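You operate a simulated robot arm through the tools that you are given. There is no shell and no other tool.

Carry out the task below with a simulated robot arm. There is one attempt and no reset: what you move stays moved.

Task
Couple the air hose to the outlet, latch it and open the valve.
Fine: stand the blue dust cap on the ledge of the hook board. Set down upright: blue dust cap.

The check looks at the end state, three seconds after you hand in, the way a careful person would. Anything else that was tipped, shoved, dropped, spilled or broken makes it a failure. A push-on lid holds only when it is set on centred and level and pressed home; a screw cap is set on level and turned clockwise until tight.

Robot
A 7-joint arm with a two-finger gripper, fixed in place. Base frame: the origin is at the foot of the arm, x ahead of it, y to its left, z up. Lengths are in mm, angles in rad, forces in N, time in s.
With the tool pointing down near the work surface it reaches from about 320 to 760 mm from the base axis. Its first joint turns from -2.897 to 2.897 rad. Payload 1.71 kg.
The tool frame sits at the grasp point between the pads (the TCP): z along the fingers, y along the line on which they close. The tips reach 20 mm beyond it. Largest opening 96 mm; the body of the gripper starts 113 mm behind the TCP.
Orientation is that of the tool frame in the base frame, as a unit quaternion [w, x, y, z]. With the fingers straight down and closing along the base's y, the tool's x points along the base's -x, its y along +y and its z along -z.

Tools
- The arm moves only by the tool arm_command. Its argument "steps" is a list of rows, each a list of 7 numbers: the shift along the base's x, y, z in mm, then the turn, a rotation vector about the base's x, y, z in degrees, then the finger opening in mm, from 0 to 96. In form: [[x, y, z, ax, ay, az, grip], ...]. A call has 1 to 20 rows; each row shifts and turns the commanded pose from where the row before left it. Rows are played at 5 a second. More than 50 mm and 0.15 rad between two rows, or a gripper value outside its range, and nothing of the call is played. Where a pose cannot be reached the arm comes as near as it can. A force on the tool above 90 N (or 10 N above the force at the start of the call, whichever is more), or a blocked arm, ends the call early, and 0.2 s more pass. Each finger travels about 153 mm/s and halts on what it meets, pressing with about 33 N; the grip force reading is that of the motor and also rises with nothing between the fingers. The clock runs only during rows and for 0.2 s after the last one: add rows that do not move to give the fingers time. It gives the time, the measured TCP pose, the force on the tool (base axes), the opening and the grip force at its end, in the units of the frame above (readings bear some noise), with the torque about the TCP (base axes, N m) and any sound that the robot's microphone picked up, and new pictures: "show" is both (left out), scene, wrist or none.
- Cameras (640 x 400 px; columns grow to the right, rows downward): "scene" is fixed at [401.5, -657.3, 1666.5]; the picture's right is [0.89, -0.45, 0.00], its down [-0.30, -0.59, -0.75] and it looks along [0.34, 0.67, -0.66] (base axes); focal length 308 px, centre (320, 200). "wrist" rides on the gripper at [66, 14, -145] in the tool frame; the picture's right is [-0.21, 0.98, 0.00], its down [-0.88, -0.18, -0.45] and it looks along [-0.44, -0.09, 0.90] (tool axes); focal length 275 px, centre (320, 200).
- slide_trunk(by): slides the trunk up (or, below 0, down) by that many mm; the arm rides with it, the base frame stays. It gives what a move gives, with no picture.
- point_at(camera, pixels): there is no depth. For up to 12 entries [column, row, z] of the newest picture of that camera ("zoom" is the newest enlarged one), the place [x, y] in the base frame at which the ray of that pixel passes the height z, good to about 3 mm, but the place of the scene camera against the robot may be out by one fixed shift of up to 18 mm in any direction. No time passes.
- inspect(camera, box): a new picture of the part [left, top, right, bottom] of that camera's present view, enlarged. No time passes.
- hand_in(): hands the job in; it is judged then, once.

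Open the gripper and draw the arm clear of the work before you hand the job in, unless the task says otherwise.

The tools are called after "Emit:" as a command line: name --pt "numbers of a row" for each row, then --argument value for the rest, lists and objects as JSON in quotes. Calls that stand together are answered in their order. arm_command: Moves the arm, as the interface text tells. Its arguments: {"type":"object","properties":{"steps":{"type":"array","items":{"type":"array","items":{"type":"number"}}},"show":{"type":"string","enum":["both","scene","wrist","none"]}},"required":["steps"]} The other tools are called the same way: slide_trunk (by) slides the trunk up or down; point_at (camera, pixels) gives the place at which the rays of pixels pass given heights; inspect (camera, box) takes an enlarged picture of a part of a camera's view; hand_in () hands the job in.

At the start:

```text
clock: 0.0
position: [476.4, 269.0, 1278.9]
orientation: [-0.001, -0.001, 1.0, 0.0]
wrist_force: [0.6, 0.4, -0.5]
ft_torque: [-0.01, 0.02, 0.01]
grip_width: 95.9
gripper_force: 0.0
trunk travel left (down, up): [-300.0, 86.0]
```

scene: 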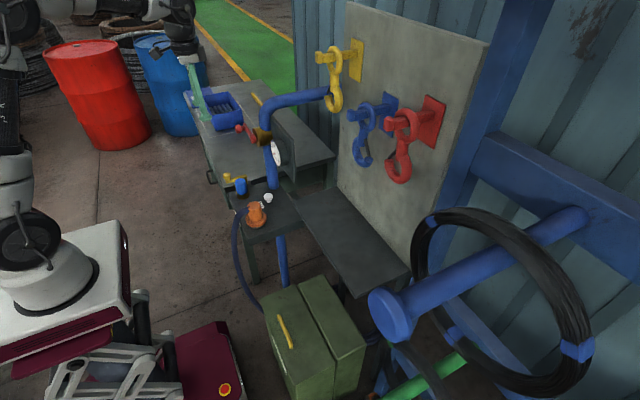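
wrist: 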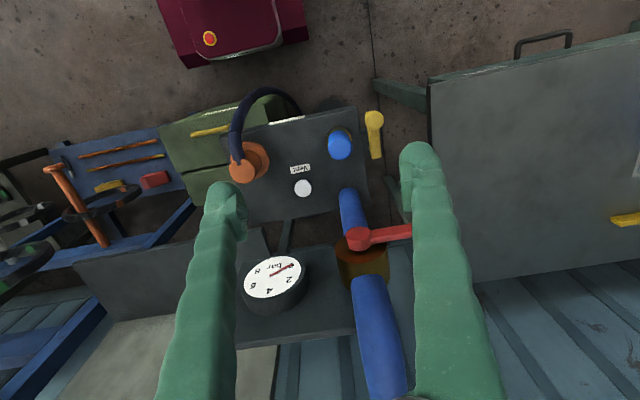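

I start by looking closer: the scene shows a pipe with a valve (around 262,135), a gauge (278,152), a blue cap (241,186), an orange hose coupling (257,213) and the hook board. I enlarge these parts.

Emit:
inspect --camera "scene" --box '[200, 80, 360, 260]'

Emit:
inspect --camera "wrist" --box '[200, 80, 440, 230]'

Emit:
inspect --camera "scene" --box '[290, 0, 500, 300]'

```text
2.22 times, centred on (280, 170) of scene
```

zoom: 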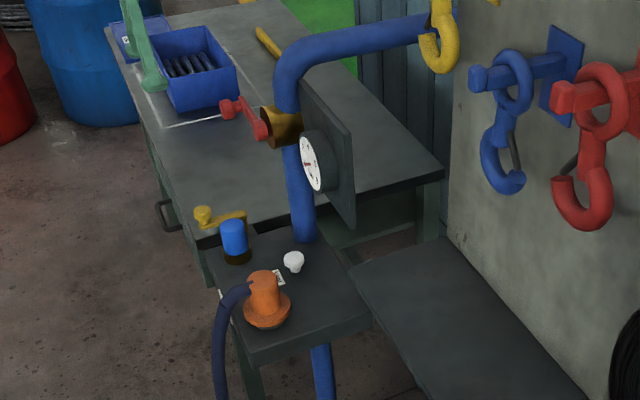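

```text
2.67 times, centred on (320, 155) of wrist
```

zoom: 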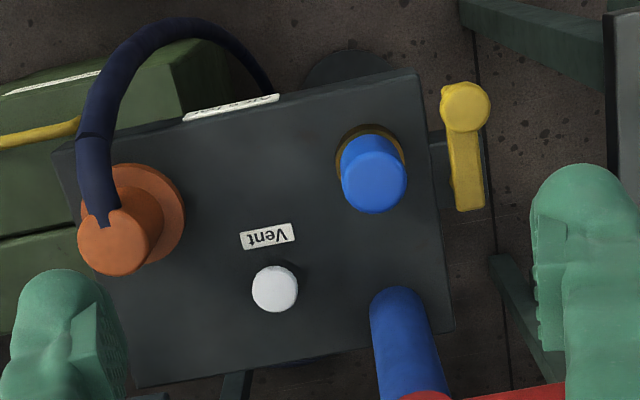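

```text
1.33 times, centred on (395, 150) of scene
```

zoom: 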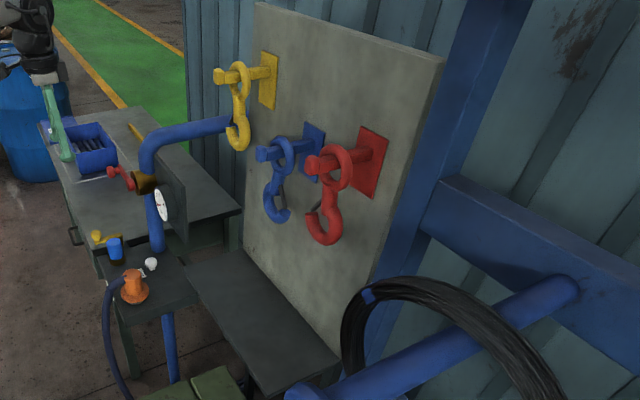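

I'll cast rays for the vent knob, blue cap and orange coupling from both cameras at several heights to triangulate them.

Emit:
point_at --camera "wrist" --pixels '[[340.6, 150, 900], [340.6, 150, 1000], [303, 188.4, 900], [303, 188.4, 1000], [243, 172, 900], [243, 172, 1000], [274, 277, 900], [274, 277, 1000], [357, 238, 1000], [357, 238, 1100], [374, 120, 900], [374, 120, 1000]]'

Emit:
point_at --camera "scene" --pixels '[[240.4, 181.3, 900], [240.4, 181.3, 1000], [267.9, 196.1, 900], [267.9, 196.1, 1000], [254.4, 206, 900], [254.4, 206, 1000], [277, 152, 900], [277, 152, 1000], [254, 137, 1000], [254, 137, 1100], [228, 176, 900], [228, 176, 1000]]'

```text
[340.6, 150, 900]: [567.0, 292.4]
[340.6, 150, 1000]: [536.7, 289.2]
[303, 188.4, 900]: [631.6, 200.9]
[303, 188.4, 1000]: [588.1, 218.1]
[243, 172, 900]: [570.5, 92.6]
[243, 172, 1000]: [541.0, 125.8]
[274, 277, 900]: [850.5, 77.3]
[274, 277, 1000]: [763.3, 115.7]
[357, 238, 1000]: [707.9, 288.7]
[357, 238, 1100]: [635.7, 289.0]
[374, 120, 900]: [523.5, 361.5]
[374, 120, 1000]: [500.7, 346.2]
```

```text
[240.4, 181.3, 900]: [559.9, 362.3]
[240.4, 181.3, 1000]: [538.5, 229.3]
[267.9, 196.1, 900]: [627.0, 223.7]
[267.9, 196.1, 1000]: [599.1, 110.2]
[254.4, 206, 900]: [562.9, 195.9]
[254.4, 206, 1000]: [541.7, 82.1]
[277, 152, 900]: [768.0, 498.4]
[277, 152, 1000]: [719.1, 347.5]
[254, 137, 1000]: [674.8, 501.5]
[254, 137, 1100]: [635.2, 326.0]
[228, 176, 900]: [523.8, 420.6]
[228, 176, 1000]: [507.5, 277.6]
```

Triangulation puts the cap top near (550,291,954), vent (623,204,917), orange top (549,116,970), valve hub (622,289,1121). I look closer at the gauge, latch lever, labels and ledge.

Emit:
inspect --camera "wrist" --box '[230, 240, 330, 320]'

Emit:
inspect --camera "wrist" --box '[320, 95, 400, 165]'

Emit:
inspect --camera "scene" --box '[215, 160, 295, 240]'

Emit:
inspect --camera "scene" --box '[235, 110, 315, 190]'

Emit:
inspect --camera "wrist" --box '[60, 180, 320, 400]'

Emit:
inspect --camera "wrist" --box '[320, 180, 440, 300]'

```text
5.00 times, centred on (280, 280) of wrist
```

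zoom: 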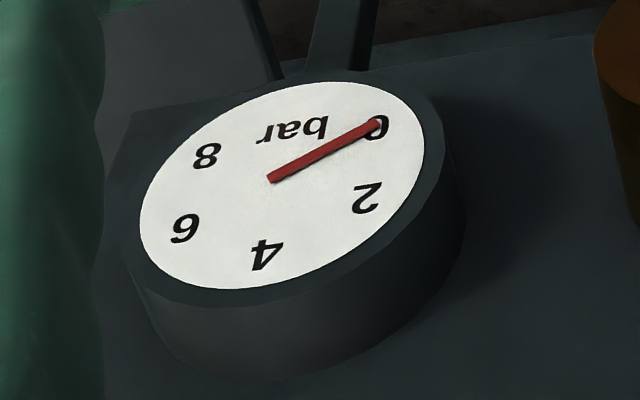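

```text
5.71 times, centred on (360, 130) of wrist
```

zoom: 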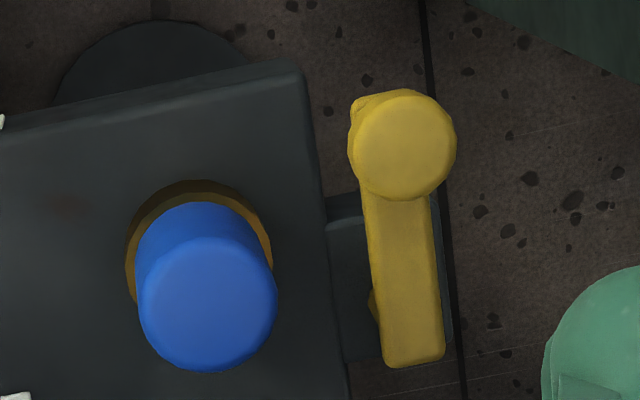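

```text
5.00 times, centred on (255, 200) of scene
```

zoom: 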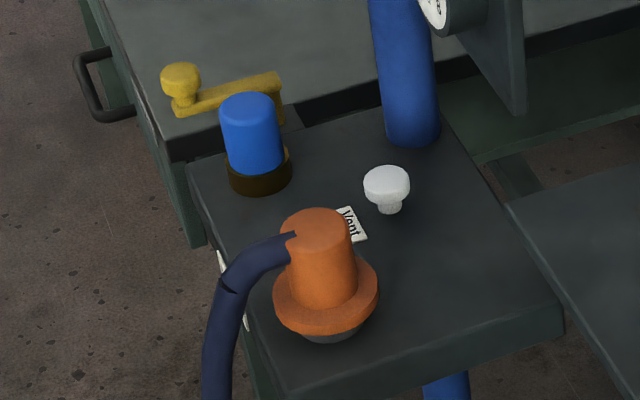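

```text
5.00 times, centred on (275, 150) of scene
```

zoom: 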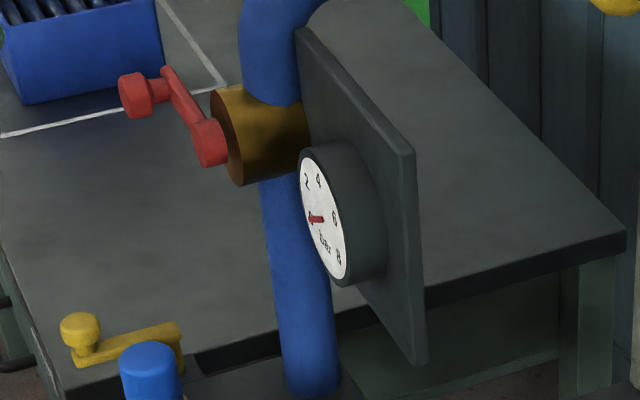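

```text
1.82 times, centred on (190, 290) of wrist
```

zoom: 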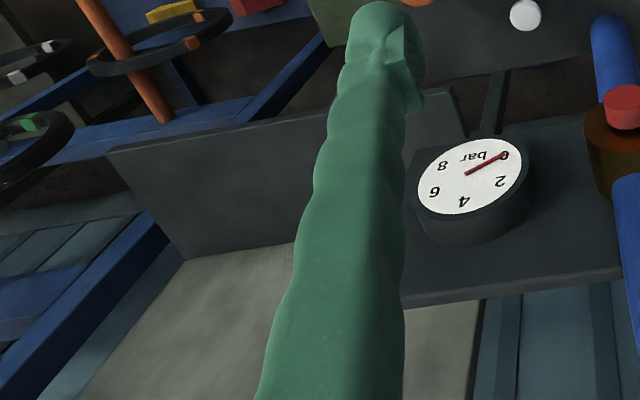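

```text
3.33 times, centred on (380, 240) of wrist
```

zoom: 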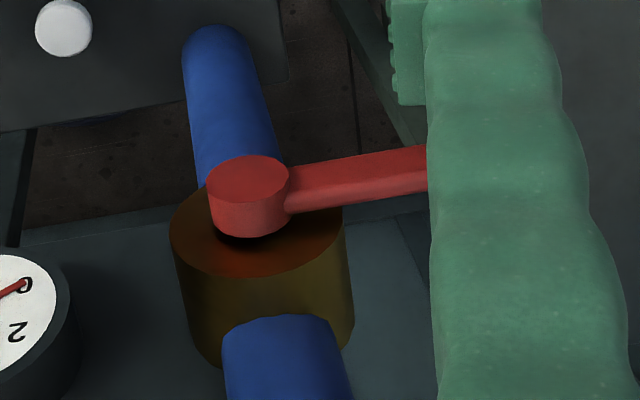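

The gauge reads 0 bar; the valve's red arm points left (+y, crosswise to the pipe), and the yellow latch lever lies along x beside the outlet. I now triangulate the console plate corners and the ledge corners.

Emit:
point_at --camera "wrist" --pixels '[[356.7, 107, 850], [356.7, 107, 900], [218.7, 137, 850], [218.7, 137, 900], [250.6, 225.5, 850], [250.6, 225.5, 900], [72.8, 262.4, 800], [72.8, 262.4, 900], [113, 321.9, 800], [113, 321.9, 900], [262, 228, 800], [262, 228, 900]]'

Emit:
point_at --camera "scene" --pixels '[[228.4, 193.4, 850], [228.4, 193.4, 900], [248, 238, 850], [248, 238, 900], [303.6, 221.6, 850], [303.6, 221.6, 900], [355, 297, 800], [355, 297, 900], [410, 272, 800], [410, 272, 900], [297, 195, 800], [297, 195, 900]]'

```text
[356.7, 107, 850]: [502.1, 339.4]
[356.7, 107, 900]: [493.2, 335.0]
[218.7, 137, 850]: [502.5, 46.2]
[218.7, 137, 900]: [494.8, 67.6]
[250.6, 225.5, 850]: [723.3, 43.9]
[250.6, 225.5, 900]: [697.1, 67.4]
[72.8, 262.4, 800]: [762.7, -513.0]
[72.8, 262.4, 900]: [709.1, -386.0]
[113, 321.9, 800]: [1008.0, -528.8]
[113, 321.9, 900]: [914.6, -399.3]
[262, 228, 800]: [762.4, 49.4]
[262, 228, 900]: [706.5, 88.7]
```

```text
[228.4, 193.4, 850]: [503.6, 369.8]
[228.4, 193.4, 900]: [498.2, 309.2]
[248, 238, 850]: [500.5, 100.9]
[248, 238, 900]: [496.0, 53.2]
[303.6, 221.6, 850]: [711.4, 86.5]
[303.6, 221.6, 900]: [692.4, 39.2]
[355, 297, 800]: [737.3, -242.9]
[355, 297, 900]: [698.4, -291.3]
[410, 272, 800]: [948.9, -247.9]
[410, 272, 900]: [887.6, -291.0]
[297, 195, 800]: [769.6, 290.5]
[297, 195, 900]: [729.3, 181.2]
```

The plate's top is at about z≈882 (x 497–703, y 60–337) and the ledge at z≈958 (x≈680–853, y from −318 to about 100). I move the wrist camera back and down for a second, closer viewpoint.

Emit:
arm_command --pt "-15 0 -33 0 0 0 96" --pt "-15 0 -33 0 0 0 96" --pt "-15 0 -34 0 0 0 96" --pt "0 0 0 0 0 0 96"

```text
clock: 1.0
position: [411.3, 268.2, 1184.6]
orientation: [0.007, -0.001, 1.0, -0.001]
wrist_force: [0.2, -0.1, 0.4]
ft_torque: [0.03, -0.01, -0.03]
grip_width: 95.9
gripper_force: 0.1
trunk travel left (down, up): [-300.0, 86.0]
```

scene: 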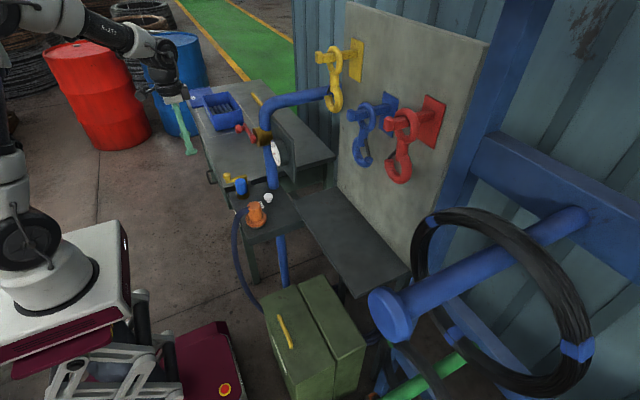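
wrist: 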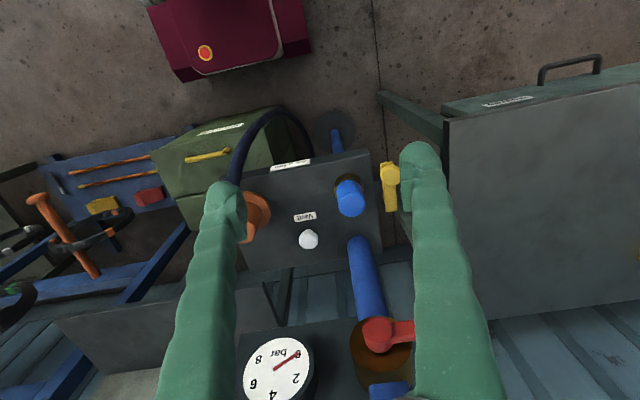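

The measured pose (411,268,1185) differs from the commanded (431,269,1179), so I hold still one moment to see whether it settles.

Emit:
arm_command --pt "0 0 0 0 0 0 96" --pt "0 0 0 0 0 0 96" --pt "0 0 0 0 0 0 96" --show "wrist"

```text
clock: 1.8
position: [412.1, 268.3, 1184.5]
orientation: [0.006, -0.001, 1.0, 0.001]
wrist_force: [0.4, -0.6, -0.4]
ft_torque: [-0.02, 0.03, -0.02]
grip_width: 95.9
gripper_force: 0.1
trunk travel left (down, up): [-300.0, 86.0]
```

wrist: 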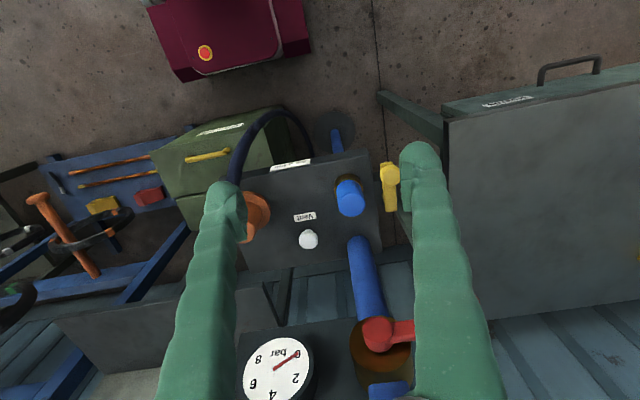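

It stays about 20 mm short, so some joint limit matters here. I check where the arm's foot stands in height and keep measuring features from this second wrist view.

Emit:
point_at --camera "scene" --pixels '[[45, 290, 600], [45, 290, 700], [45, 290, 800], [45, 290, 900], [45, 290, 1000]]'

Emit:
inspect --camera "scene" --box '[0, 0, 240, 320]'

Emit:
inspect --camera "wrist" --box '[210, 100, 450, 250]'

```text
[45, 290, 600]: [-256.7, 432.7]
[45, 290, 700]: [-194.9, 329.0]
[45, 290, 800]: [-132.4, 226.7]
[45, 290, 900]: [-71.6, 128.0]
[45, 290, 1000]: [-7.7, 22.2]
```

```text
1.25 times, centred on (120, 160) of scene
```

zoom: 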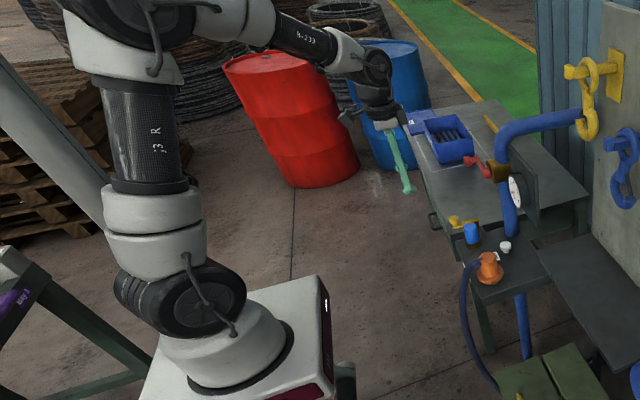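

```text
2.67 times, centred on (330, 175) of wrist
```

zoom: 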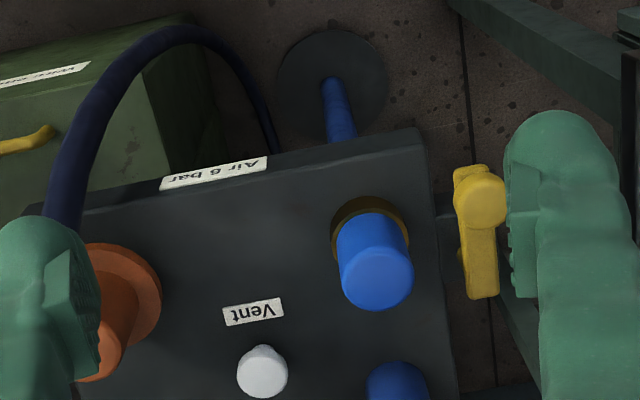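

The arm's foot is near z≈1000. I test how the arm follows by a small move forward (+20 x) and read the pose.

Emit:
arm_command --pt "20 0 0 0 0 0 96" --pt "0 0 0 0 0 0 96" --pt "0 0 0 0 0 0 96" --show "none"

```text
clock: 2.6
position: [433.9, 268.7, 1184.2]
orientation: [0.008, -0.001, 1.0, -0.001]
wrist_force: [0.6, 0.3, -0.2]
ft_torque: [-0.01, -0.02, -0.01]
grip_width: 96.0
gripper_force: 0.1
trunk travel left (down, up): [-300.0, 86.0]
```

The +20 came out as +22, so the offset is fixed rather than a hard limit. Another test move, this time in z.

Emit:
arm_command --pt "0 0 -40 0 0 0 96" --pt "0 0 0 0 0 0 96" --pt "0 0 0 0 0 0 96" --show "none"

```text
clock: 3.4
position: [433.0, 267.2, 1143.7]
orientation: [0.007, -0.001, 1.0, 0.0]
wrist_force: [0.3, -0.4, -0.1]
ft_torque: [0.03, 0.0, -0.03]
grip_width: 95.8
gripper_force: 0.0
trunk travel left (down, up): [-300.0, 86.0]
```

Relative moves follow well now. I take a fresh wrist picture from here and enlarge it.

Emit:
arm_command --pt "0 0 0 0 0 0 96" --show "wrist"

Emit:
inspect --camera "wrist" --box '[230, 130, 430, 260]'

```text
clock: 3.8
position: [433.4, 266.8, 1144.5]
orientation: [0.006, -0.002, 1.0, 0.0]
wrist_force: [0.1, 0.3, 0.1]
ft_torque: [0.05, 0.01, -0.02]
grip_width: 96.1
gripper_force: 0.0
trunk travel left (down, up): [-300.0, 86.0]
```

wrist: 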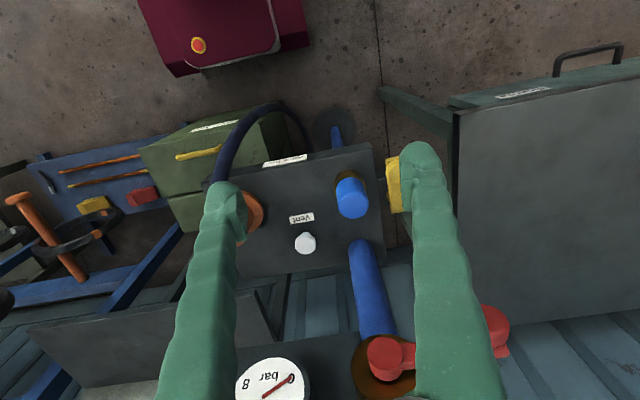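

```text
3.08 times, centred on (330, 195) of wrist
```

zoom: 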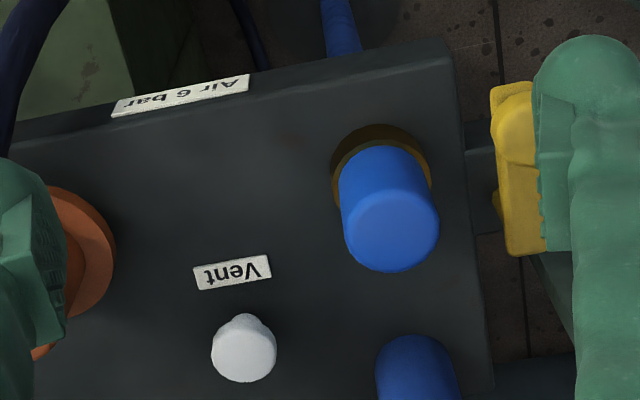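

I triangulate with the wrist only: cap top centre at (353.4,204.8), vent (305.6,245.4), red hub (383,357), red knob (492,320) in this picture.

Emit:
point_at --camera "wrist" --pixels '[[353.4, 204.8, 950], [353.4, 204.8, 970], [305.6, 245.4, 910], [305.6, 245.4, 930], [383, 357, 1110], [383, 357, 1130], [495, 318, 1110], [495, 318, 1130], [371, 140, 880], [387, 264, 880]]'

Emit:
inspect --camera "wrist" --box '[340, 280, 540, 400]'

```text
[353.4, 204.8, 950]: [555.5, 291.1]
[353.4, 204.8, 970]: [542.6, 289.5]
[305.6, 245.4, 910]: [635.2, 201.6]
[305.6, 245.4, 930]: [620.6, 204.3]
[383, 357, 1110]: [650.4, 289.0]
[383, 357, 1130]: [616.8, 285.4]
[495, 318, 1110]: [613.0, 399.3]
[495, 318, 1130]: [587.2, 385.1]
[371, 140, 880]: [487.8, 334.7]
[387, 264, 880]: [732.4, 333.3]
```

```text
3.20 times, centred on (440, 340) of wrist
```

zoom: 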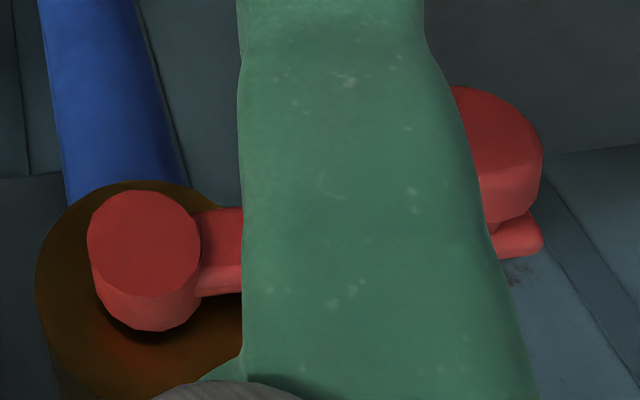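

The wrist stereo confirms the cap at about (549,290,960) and the red hub at about (612,286,1133), with its knob near y≈385. I shift the wrist left to view the latch lever unobstructed.

Emit:
arm_command --pt "-5 35 0 0 0 0 96" --pt "-5 35 0 0 0 0 96" --pt "0 0 0 0 0 0 96" --pt "0 0 0 0 0 0 96" --show "wrist"

Emit:
inspect --camera "wrist" --box '[260, 130, 400, 260]'

```text
clock: 4.8
position: [422.4, 337.0, 1144.5]
orientation: [0.008, -0.001, 1.0, 0.0]
wrist_force: [0.0, -0.2, -0.2]
ft_torque: [-0.02, 0.0, 0.0]
grip_width: 95.8
gripper_force: 0.0
trunk travel left (down, up): [-300.0, 86.0]
```

wrist: 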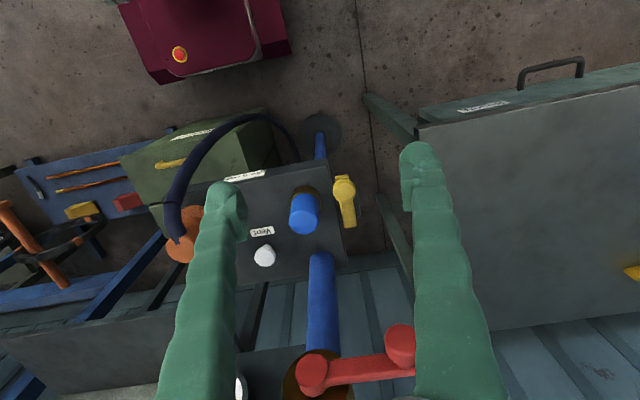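

```text
3.08 times, centred on (330, 195) of wrist
```

zoom: 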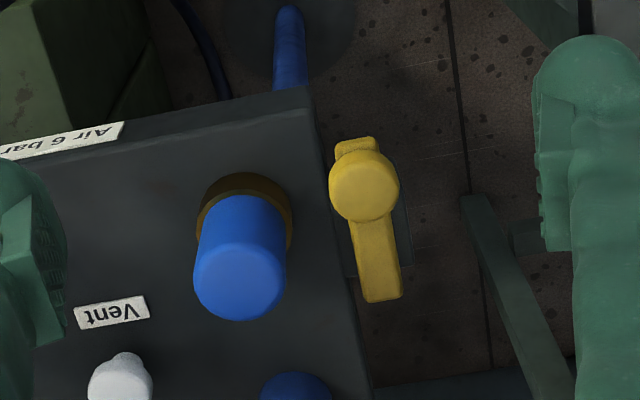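

From this view I triangulate the cap top (303.4,221.6), latch knob (344.3,190.8), lever end (349.5,226.8) and the valve hub and knob.

Emit:
point_at --camera "wrist" --pixels '[[303.4, 221.6, 950], [303.4, 221.6, 970], [344.3, 190.8, 930], [344.3, 190.8, 950], [349.5, 226.8, 920], [349.5, 226.8, 940], [312, 370, 1110], [312, 370, 1130], [400, 343, 1110], [400, 343, 1130], [265, 253.5, 900], [265, 253.5, 920]]'

Emit:
inspect --camera "wrist" --box '[270, 300, 450, 400]'

Emit:
inspect --camera "scene" --box '[215, 165, 265, 215]'

```text
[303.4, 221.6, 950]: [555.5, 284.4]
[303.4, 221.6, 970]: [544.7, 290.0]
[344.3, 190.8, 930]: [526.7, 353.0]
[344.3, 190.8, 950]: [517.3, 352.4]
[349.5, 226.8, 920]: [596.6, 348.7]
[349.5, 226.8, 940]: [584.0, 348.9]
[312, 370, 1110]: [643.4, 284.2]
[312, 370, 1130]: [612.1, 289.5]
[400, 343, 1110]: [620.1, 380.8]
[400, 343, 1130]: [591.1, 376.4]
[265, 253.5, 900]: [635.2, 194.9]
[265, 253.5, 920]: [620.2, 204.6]
```

```text
3.56 times, centred on (360, 350) of wrist
```

zoom: 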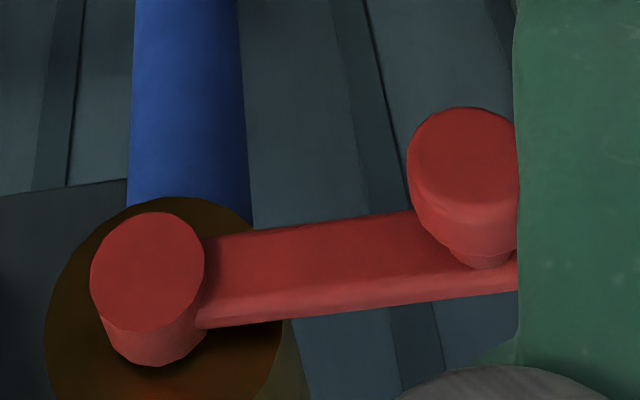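

```text
8.00 times, centred on (240, 190) of scene
```

zoom: 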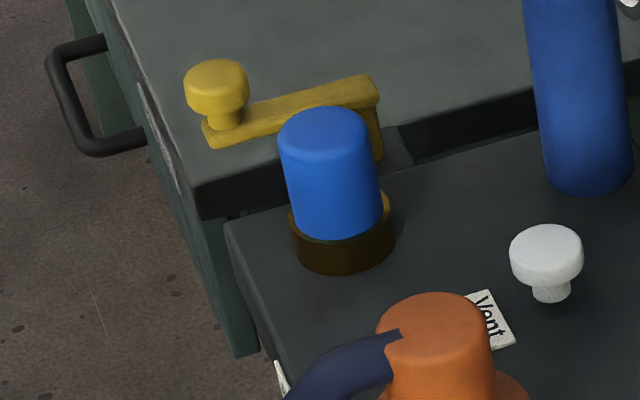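

Now I check the clearance around the ledge: hook bottoms at scene (336,110), (363,165), (400,182), and the gauge plate's right edge (293.4,140)–(296,182.4).

Emit:
point_at --camera "scene" --pixels '[[293.4, 140, 1100], [293.4, 140, 1200], [296, 182.4, 1000], [296, 182.4, 1100], [336, 110, 1200], [336, 110, 1300], [363, 165, 1100], [363, 165, 1200], [400, 182, 1100], [400, 182, 1200], [292.6, 200.6, 958], [333, 187, 958]]'

Emit:
inspect --camera "scene" --box '[280, 130, 440, 310]'

```text
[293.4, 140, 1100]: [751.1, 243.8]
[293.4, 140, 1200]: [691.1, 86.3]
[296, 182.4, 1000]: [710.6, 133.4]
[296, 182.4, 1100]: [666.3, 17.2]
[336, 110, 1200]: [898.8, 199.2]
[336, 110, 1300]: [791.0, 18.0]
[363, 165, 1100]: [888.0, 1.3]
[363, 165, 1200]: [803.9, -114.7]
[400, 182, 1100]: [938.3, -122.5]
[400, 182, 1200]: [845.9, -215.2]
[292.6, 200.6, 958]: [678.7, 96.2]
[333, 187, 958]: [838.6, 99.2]
```

```text
2.22 times, centred on (360, 220) of scene
```

zoom: 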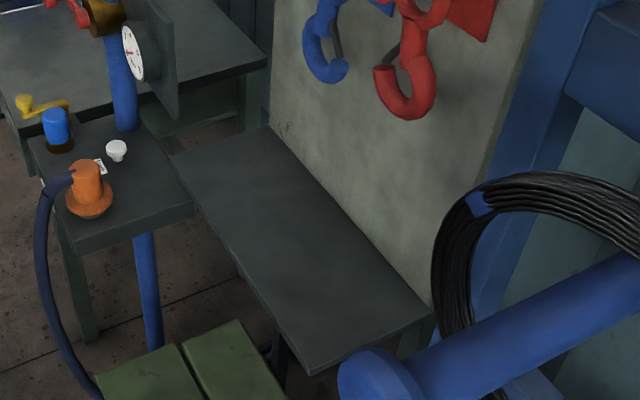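

The ledge is about x 679–850, y −318 to 97, z≈958, and the hooks hang above z≈1200. I now approach the cap with the hand tilted slightly toward the robot (for clearance to the valve) and fingers at 60.

Emit:
arm_command --pt "26 -16 -15 0 -4 0 60" --pt "26 -16 -15 0 -4 0 60" --pt "26 -15 -14 0 -4 0 60" --pt "0 0 0 0 0 0 60" --pt "0 0 0 0 0 0 60"

```text
clock: 6.0
position: [502.1, 291.2, 1101.7]
orientation: [0.112, -0.002, 0.994, 0.0]
wrist_force: [0.3, 1.0, -0.7]
ft_torque: [0.0, 0.01, -0.01]
grip_width: 60.1
gripper_force: 0.1
trunk travel left (down, up): [-300.0, 86.0]
```

scene: 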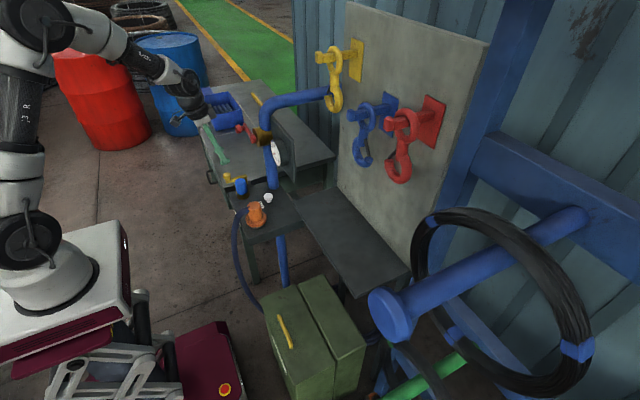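
wrist: 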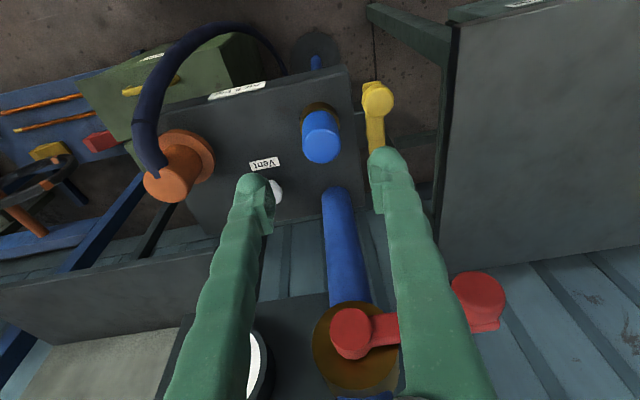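

The hand is tilted ~13° and the cap appears at (321,145). I enlarge and locate the cap top precisely.

Emit:
inspect --camera "wrist" --box '[270, 70, 410, 180]'

Emit:
inspect --camera "wrist" --box '[130, 110, 290, 210]'

Emit:
point_at --camera "wrist" --pixels '[[321.5, 151, 945], [321.5, 151, 957], [321.5, 151, 970], [378, 97, 940], [378, 97, 955], [350, 335, 1120], [350, 335, 1135], [480, 293, 1120], [480, 293, 1135], [173, 184, 960], [173, 184, 980]]'

```text
3.64 times, centred on (340, 125) of wrist
```

zoom: 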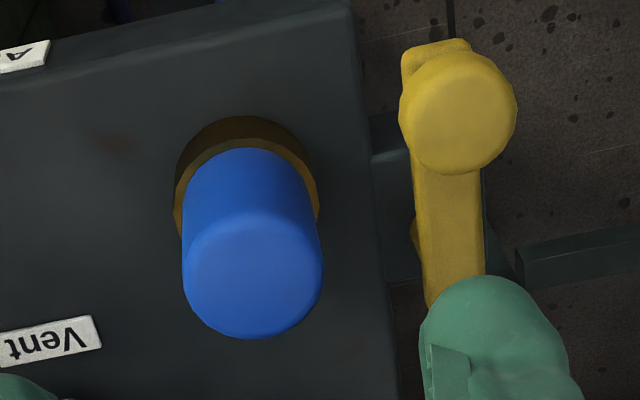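

```text
4.00 times, centred on (210, 160) of wrist
```

zoom: 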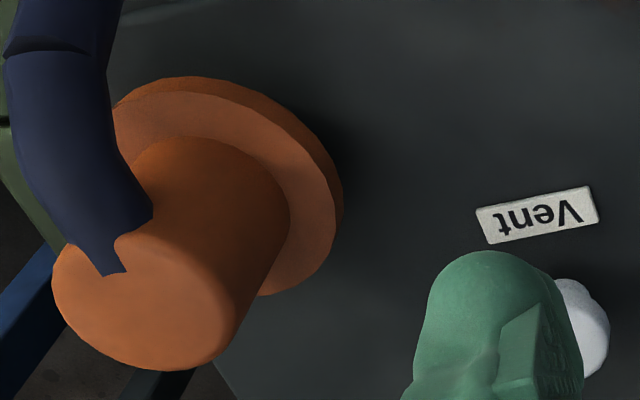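

```text
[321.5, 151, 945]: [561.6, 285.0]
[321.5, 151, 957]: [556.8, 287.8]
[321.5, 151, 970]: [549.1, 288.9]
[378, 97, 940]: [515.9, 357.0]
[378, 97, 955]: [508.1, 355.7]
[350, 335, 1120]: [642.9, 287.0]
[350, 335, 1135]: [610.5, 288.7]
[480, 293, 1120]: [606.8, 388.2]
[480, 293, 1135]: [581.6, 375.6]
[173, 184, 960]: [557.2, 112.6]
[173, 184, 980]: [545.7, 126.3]
```

The cap centre is about (550, 289.5). I move above it and pause with the tips about 25 mm over the cap top to check alignment.

Emit:
arm_command --pt "24 -1 -20 0 0 0 60" --pt "24 -0.5 -20 0 0 0 60" --pt "0 0 -25 0 0 0 60" --pt "0 0 -25 0 0 0 60" --pt "0 0 0 0 0 0 60" --pt "0 0 0 0 0 0 60"

```text
clock: 7.4
position: [549.5, 288.3, 1012.0]
orientation: [0.111, -0.001, 0.994, 0.001]
wrist_force: [-0.5, -0.8, 0.2]
ft_torque: [0.0, 0.0, 0.0]
grip_width: 60.1
gripper_force: 0.2
trunk travel left (down, up): [-300.0, 86.0]
```

scene: 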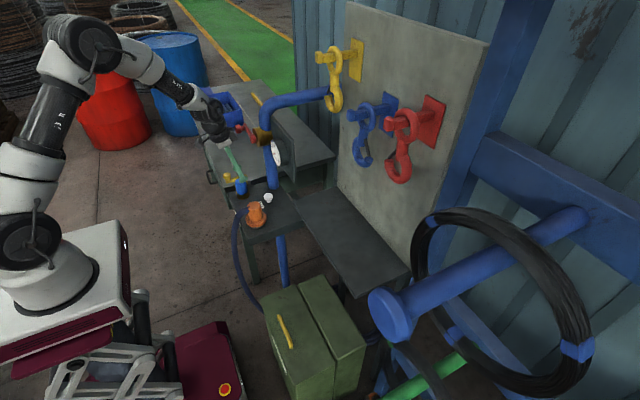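
wrist: 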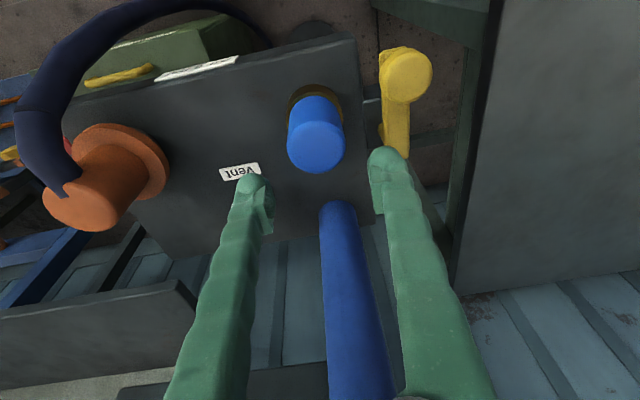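

The cap top is at about (316,147) between the finger tips. I verify its position at z=957 and look closely.

Emit:
inspect --camera "wrist" --box '[230, 30, 450, 220]'

Emit:
inspect --camera "scene" --box '[190, 70, 310, 230]'

Emit:
point_at --camera "wrist" --pixels '[[316.5, 147, 950], [316.5, 147, 957], [316.5, 147, 965], [407, 70, 950], [407, 70, 960], [395, 152, 925], [409, 158, 925]]'

```text
2.11 times, centred on (340, 125) of wrist
```

zoom: 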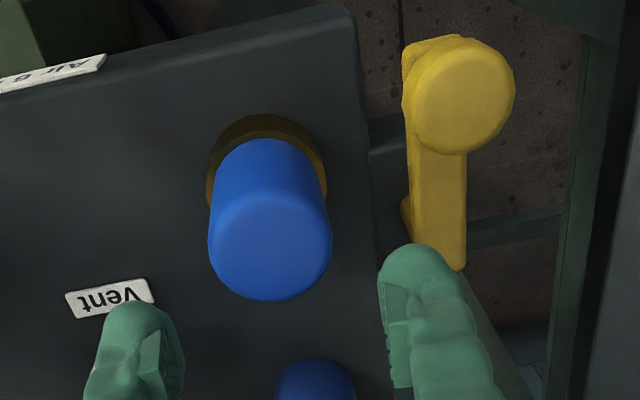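

```text
2.50 times, centred on (250, 150) of scene
```

zoom: 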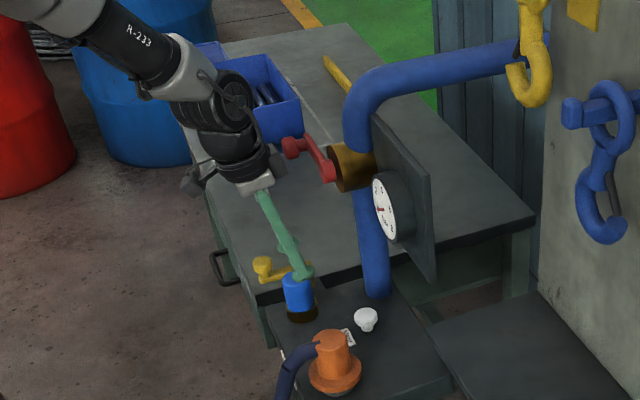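

```text
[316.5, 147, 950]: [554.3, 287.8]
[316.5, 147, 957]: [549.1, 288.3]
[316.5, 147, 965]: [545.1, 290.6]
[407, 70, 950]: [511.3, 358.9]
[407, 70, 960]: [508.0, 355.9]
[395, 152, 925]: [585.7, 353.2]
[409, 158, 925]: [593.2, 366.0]
```

The cap sits at (549, 288) directly under the TCP. I descend 72 mm to bring the pads alongside the cap's middle.

Emit:
arm_command --pt "0 0 -18 0 0 0 60" --pt "0 0 -18 0 0 0 60" --pt "0 0 -18 0 0 0 60" --pt "0 0 -18 0 0 0 60" --pt "0 0 0 0 0 0 60" --pt "0 0 0 0 0 0 60"

Emit:
inspect --camera "wrist" --box '[230, 60, 450, 250]'

Emit:
inspect --camera "scene" --box '[190, 90, 310, 230]'

```text
clock: 8.8
position: [548.5, 289.8, 938.5]
orientation: [0.111, -0.001, 0.994, 0.0]
wrist_force: [0.6, -0.8, -0.6]
ft_torque: [0.01, 0.0, 0.01]
grip_width: 59.9
gripper_force: 0.0
trunk travel left (down, up): [-300.0, 86.0]
```

scene: 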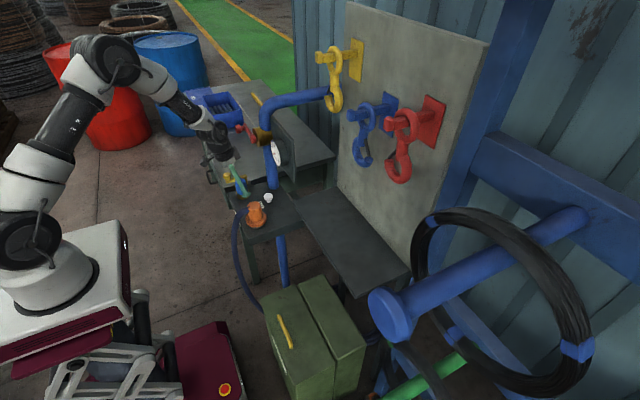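
wrist: 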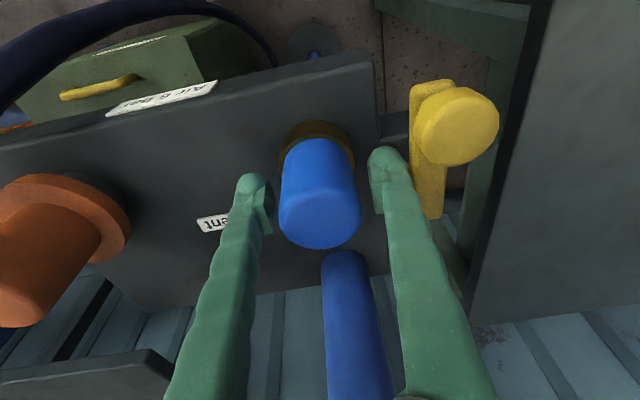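

```text
2.11 times, centred on (340, 155) of wrist
```

zoom: 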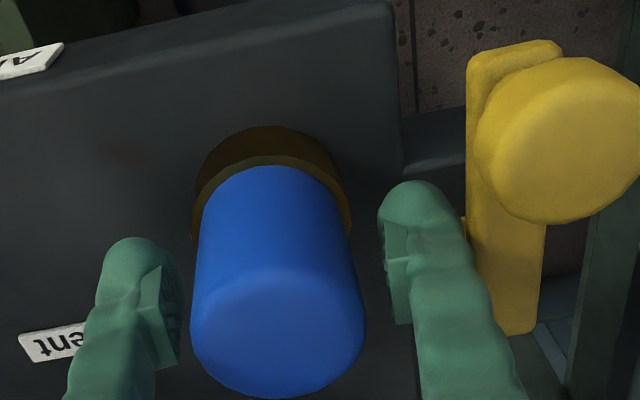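

```text
2.86 times, centred on (250, 160) of scene
```

zoom: 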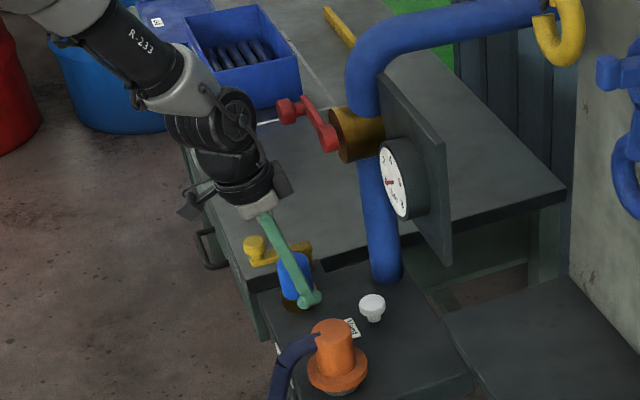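

The cap is centred between the pads (top at about (320,221)). I close the fingers on it.

Emit:
arm_command --pt "0 0 0 0 0 0 20" --pt "0 0 0 0 0 0 20" --pt "0 0 0 0 0 0 20" --show "wrist"

```text
clock: 9.6
position: [548.4, 290.9, 940.6]
orientation: [0.111, -0.001, 0.994, 0.001]
wrist_force: [0.0, -0.3, -0.2]
ft_torque: [0.02, 0.05, -0.02]
grip_width: 44.4
gripper_force: 33.5
trunk travel left (down, up): [-300.0, 86.0]
```

wrist: 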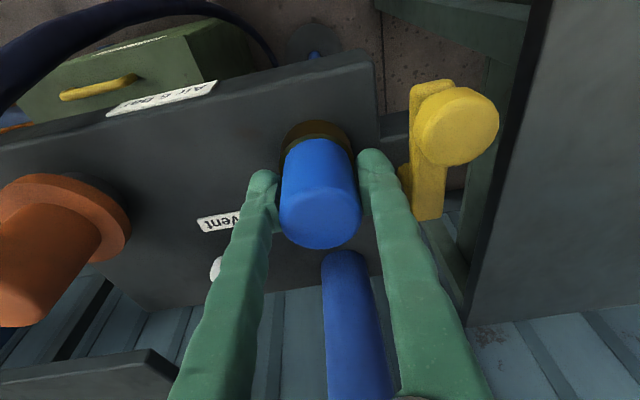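

The cap is gripped at 44.4 mm with 33.5 N. I pull up gently and watch the force.

Emit:
arm_command --pt "0 0 4 0 0 0 20" --pt "0 0 4 0 0 0 20" --pt "0 0 4 0 0 0 20" --show "wrist"

```text
clock: 10.4
position: [548.9, 290.4, 951.4]
orientation: [0.111, -0.001, 0.994, 0.001]
wrist_force: [-0.7, 0.0, -0.7]
ft_torque: [-0.04, 0.02, 0.01]
grip_width: 44.3
gripper_force: 32.7
trunk travel left (down, up): [-300.0, 86.0]
```

wrist: 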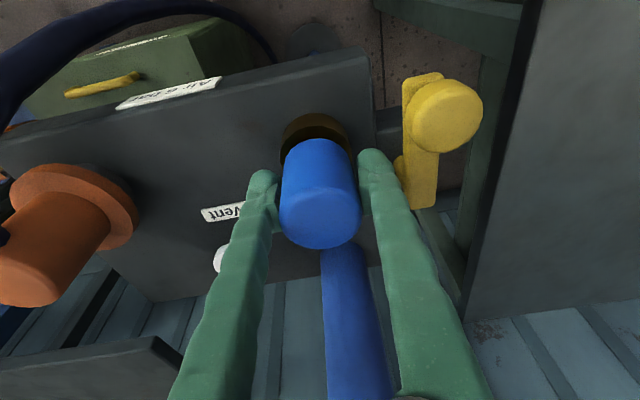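

The cap lifts freely with the hand (the collar stays at (318,135)). I raise it and carry it right, keeping x≈530 to stay clear of the gauge plate.

Emit:
arm_command --pt "0 0 35 0 0 0 20" --pt "0 0 40 0 0 0 20" --pt "-10 0 40 0 0 0 20" --pt "-10 -40 0 0 0 0 20" --pt "0 -45 0 0 0 0 20" --pt "0 -45 0 0 0 0 20" --pt "0 -45 0 0 0 0 20" --pt "0 -45 0 0 0 0 20" --pt "0 -45 0 0 0 0 20" --pt "0 -45 0 0 0 0 20" --pt "0 -20 0 0 0 0 20" --pt "0 0 0 0 0 0 20"

```text
clock: 13.0
position: [528.8, -40.6, 1068.0]
orientation: [0.112, -0.001, 0.994, 0.001]
wrist_force: [0.0, 0.1, -0.9]
ft_torque: [-0.02, -0.02, 0.01]
grip_width: 44.2
gripper_force: 33.1
trunk travel left (down, up): [-300.0, 86.0]
```

scene: 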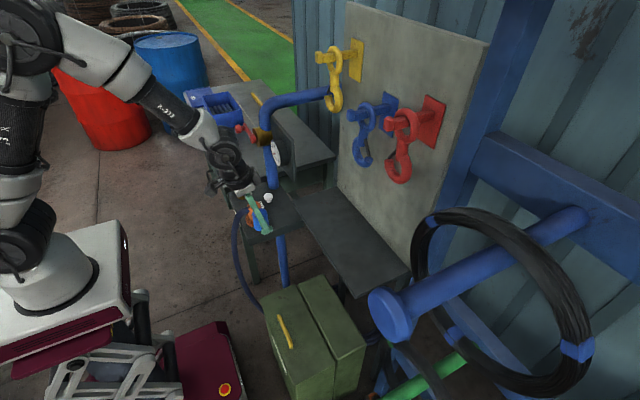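
wrist: 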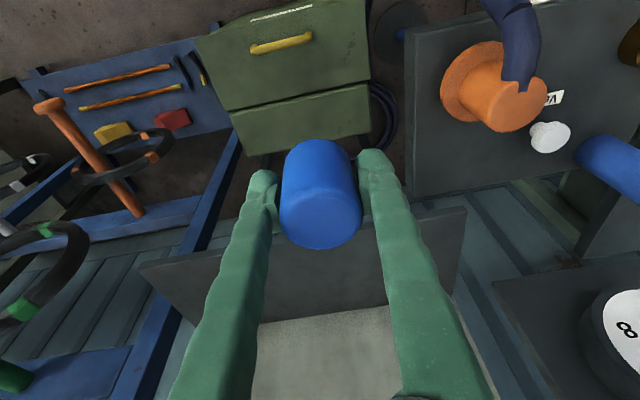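

The cap is held at y≈−41; the ledge is visible from (140,265) to (467,208). I measure the ledge corners from here.

Emit:
inspect --camera "wrist" --box '[120, 180, 500, 360]'

Emit:
point_at --camera "wrist" --pixels '[[140, 265, 940], [140, 265, 958], [140, 265, 975], [467, 208, 940], [467, 208, 958], [467, 208, 975], [260, 322, 940], [260, 322, 958], [260, 322, 975]]'

```text
1.68 times, centred on (310, 270) of wrist
```

zoom: 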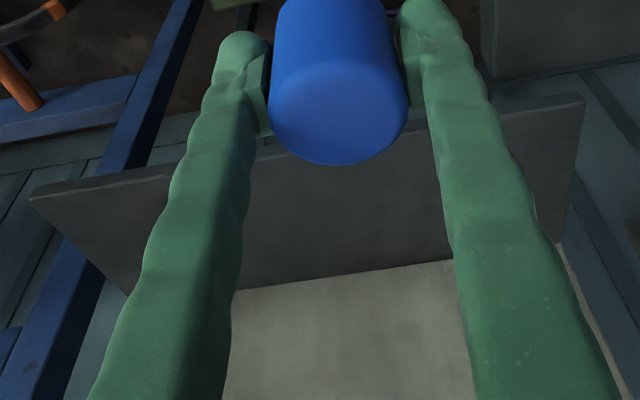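

```text
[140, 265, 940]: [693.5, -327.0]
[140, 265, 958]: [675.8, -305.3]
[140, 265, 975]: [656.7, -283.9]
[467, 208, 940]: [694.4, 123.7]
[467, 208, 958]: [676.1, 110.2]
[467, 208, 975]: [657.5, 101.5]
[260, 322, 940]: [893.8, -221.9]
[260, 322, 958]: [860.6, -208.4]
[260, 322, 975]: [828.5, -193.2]
```

The ledge's near edge is at x≈677, height ≈957. I carry the cap forward to x≈716 above it.

Emit:
arm_command --pt "45 0 0 0 0 0 20" --pt "45 0 0 0 0 0 20" --pt "45 0 0 0 0 0 20" --pt "45 0 0 0 0 0 20" --pt "8 0 -10 0 0 0 20" --pt "0 0 -20 0 0 0 20" --pt "0 0 0 0 0 0 20" --pt "0 0 0 0 0 0 20"

Emit:
inspect --camera "scene" --box '[210, 100, 400, 280]'

```text
clock: 14.8
position: [717.2, -39.4, 1034.7]
orientation: [0.111, -0.001, 0.994, 0.0]
wrist_force: [0.4, 0.8, -0.8]
ft_torque: [0.0, 0.01, -0.01]
grip_width: 44.4
gripper_force: 33.1
trunk travel left (down, up): [-300.0, 86.0]
```

scene: 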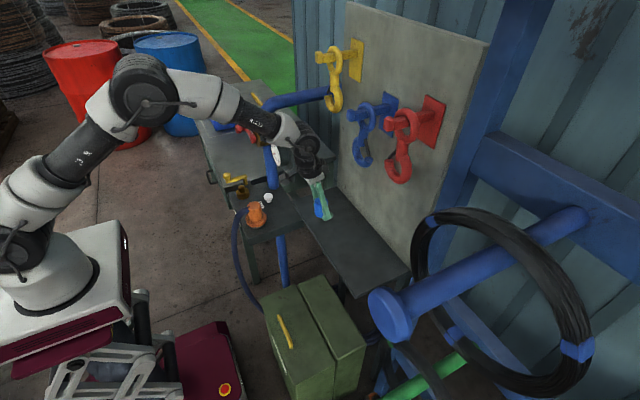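
wrist: 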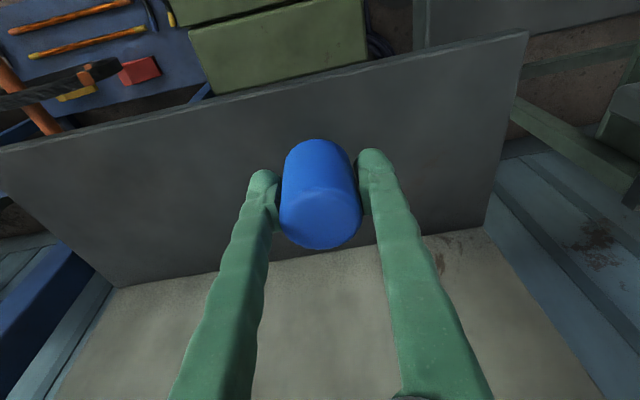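

```text
2.22 times, centred on (305, 190) of scene
```

zoom: 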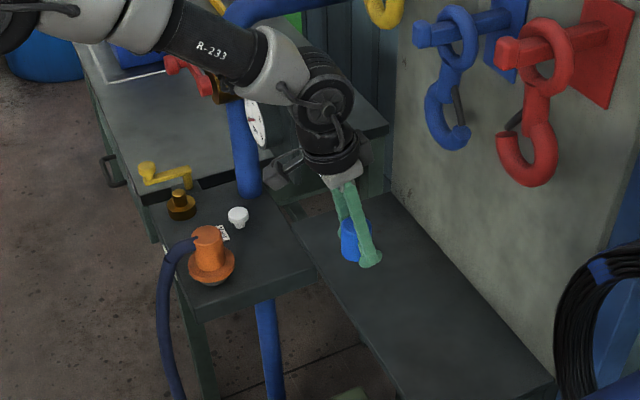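

The cap is above the ledge, and the bared outlet shows a brass nipple. I re-measure the ledge from this closer view before descending.

Emit:
point_at --camera "wrist" --pixels '[[528, 32, 940], [528, 32, 958], [528, 32, 975], [487, 226, 940], [487, 226, 958], [487, 226, 975], [118, 287, 940], [118, 287, 958], [118, 287, 975], [320, 88, 940], [320, 88, 958], [320, 88, 975]]'

```text
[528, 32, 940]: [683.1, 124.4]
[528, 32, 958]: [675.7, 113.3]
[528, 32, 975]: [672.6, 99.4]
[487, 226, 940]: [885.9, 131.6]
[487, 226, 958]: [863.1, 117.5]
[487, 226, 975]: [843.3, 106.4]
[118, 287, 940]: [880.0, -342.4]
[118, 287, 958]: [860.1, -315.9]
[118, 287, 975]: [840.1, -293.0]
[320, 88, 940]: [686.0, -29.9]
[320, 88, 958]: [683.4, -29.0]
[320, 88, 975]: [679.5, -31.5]
```

The ledge height is 958 within a few mm. I descend to about 15 mm above expected contact, then feel for contact in small steps.

Emit:
arm_command --pt "0 0 -10 0 0 0 20" --pt "0 0 -10 0 0 0 20" --pt "0 0 -8 0 0 0 20" --pt "0 0 0 0 0 0 20" --pt "0 0 0 0 0 0 20"

Emit:
inspect --camera "scene" --box '[280, 150, 360, 240]'

```text
clock: 16.0
position: [717.1, -40.8, 1008.7]
orientation: [0.111, -0.001, 0.994, 0.0]
wrist_force: [0.7, 0.2, -1.3]
ft_torque: [0.01, 0.0, -0.01]
grip_width: 44.0
gripper_force: 33.2
trunk travel left (down, up): [-300.0, 86.0]
```

scene: 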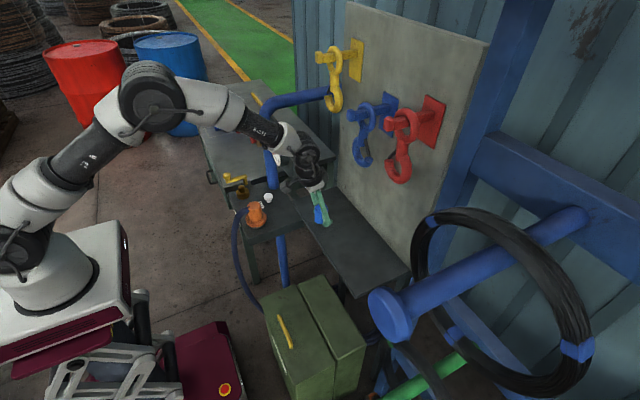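
wrist: 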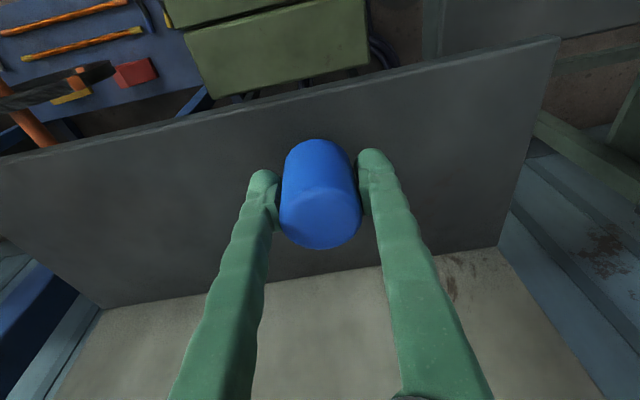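

```text
4.44 times, centred on (320, 195) of scene
```

zoom: 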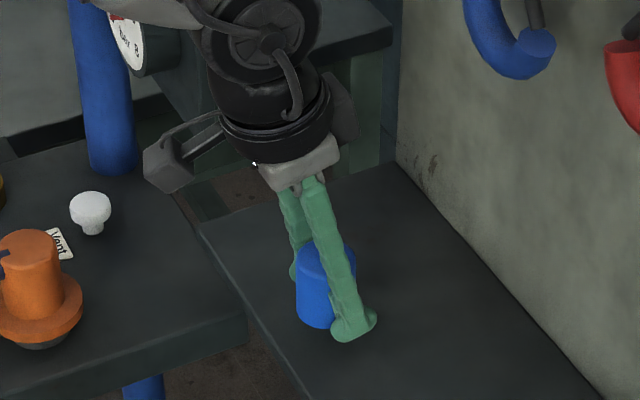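

I go down in 3 mm steps, four at a time, watching the force.

Emit:
arm_command --pt "0 0 -3 0 0 0 20" --pt "0 0 -3 0 0 0 20" --pt "0 0 -3 0 0 0 20" --pt "0 0 -2 0 0 0 20" --pt "0 0 0 0 0 0 20" --show "none"

```text
clock: 17.2
position: [716.3, -38.4, 997.3]
orientation: [0.112, -0.001, 0.994, 0.0]
wrist_force: [-0.1, 0.1, -0.1]
ft_torque: [0.02, 0.03, -0.01]
grip_width: 43.8
gripper_force: 33.0
trunk travel left (down, up): [-300.0, 86.0]
```

No contact at TCP z≈997. I continue in 2 mm steps.

Emit:
arm_command --pt "0 0 -2 0 0 0 20" --pt "0 0 -2 0 0 0 20" --pt "0 0 0 0 0 0 20" --show "none"

```text
clock: 18.0
position: [717.0, -39.8, 993.8]
orientation: [0.111, -0.001, 0.994, 0.0]
wrist_force: [0.1, 0.0, 0.1]
ft_torque: [0.01, 0.04, -0.01]
grip_width: 44.4
gripper_force: 32.8
trunk travel left (down, up): [-300.0, 86.0]
```

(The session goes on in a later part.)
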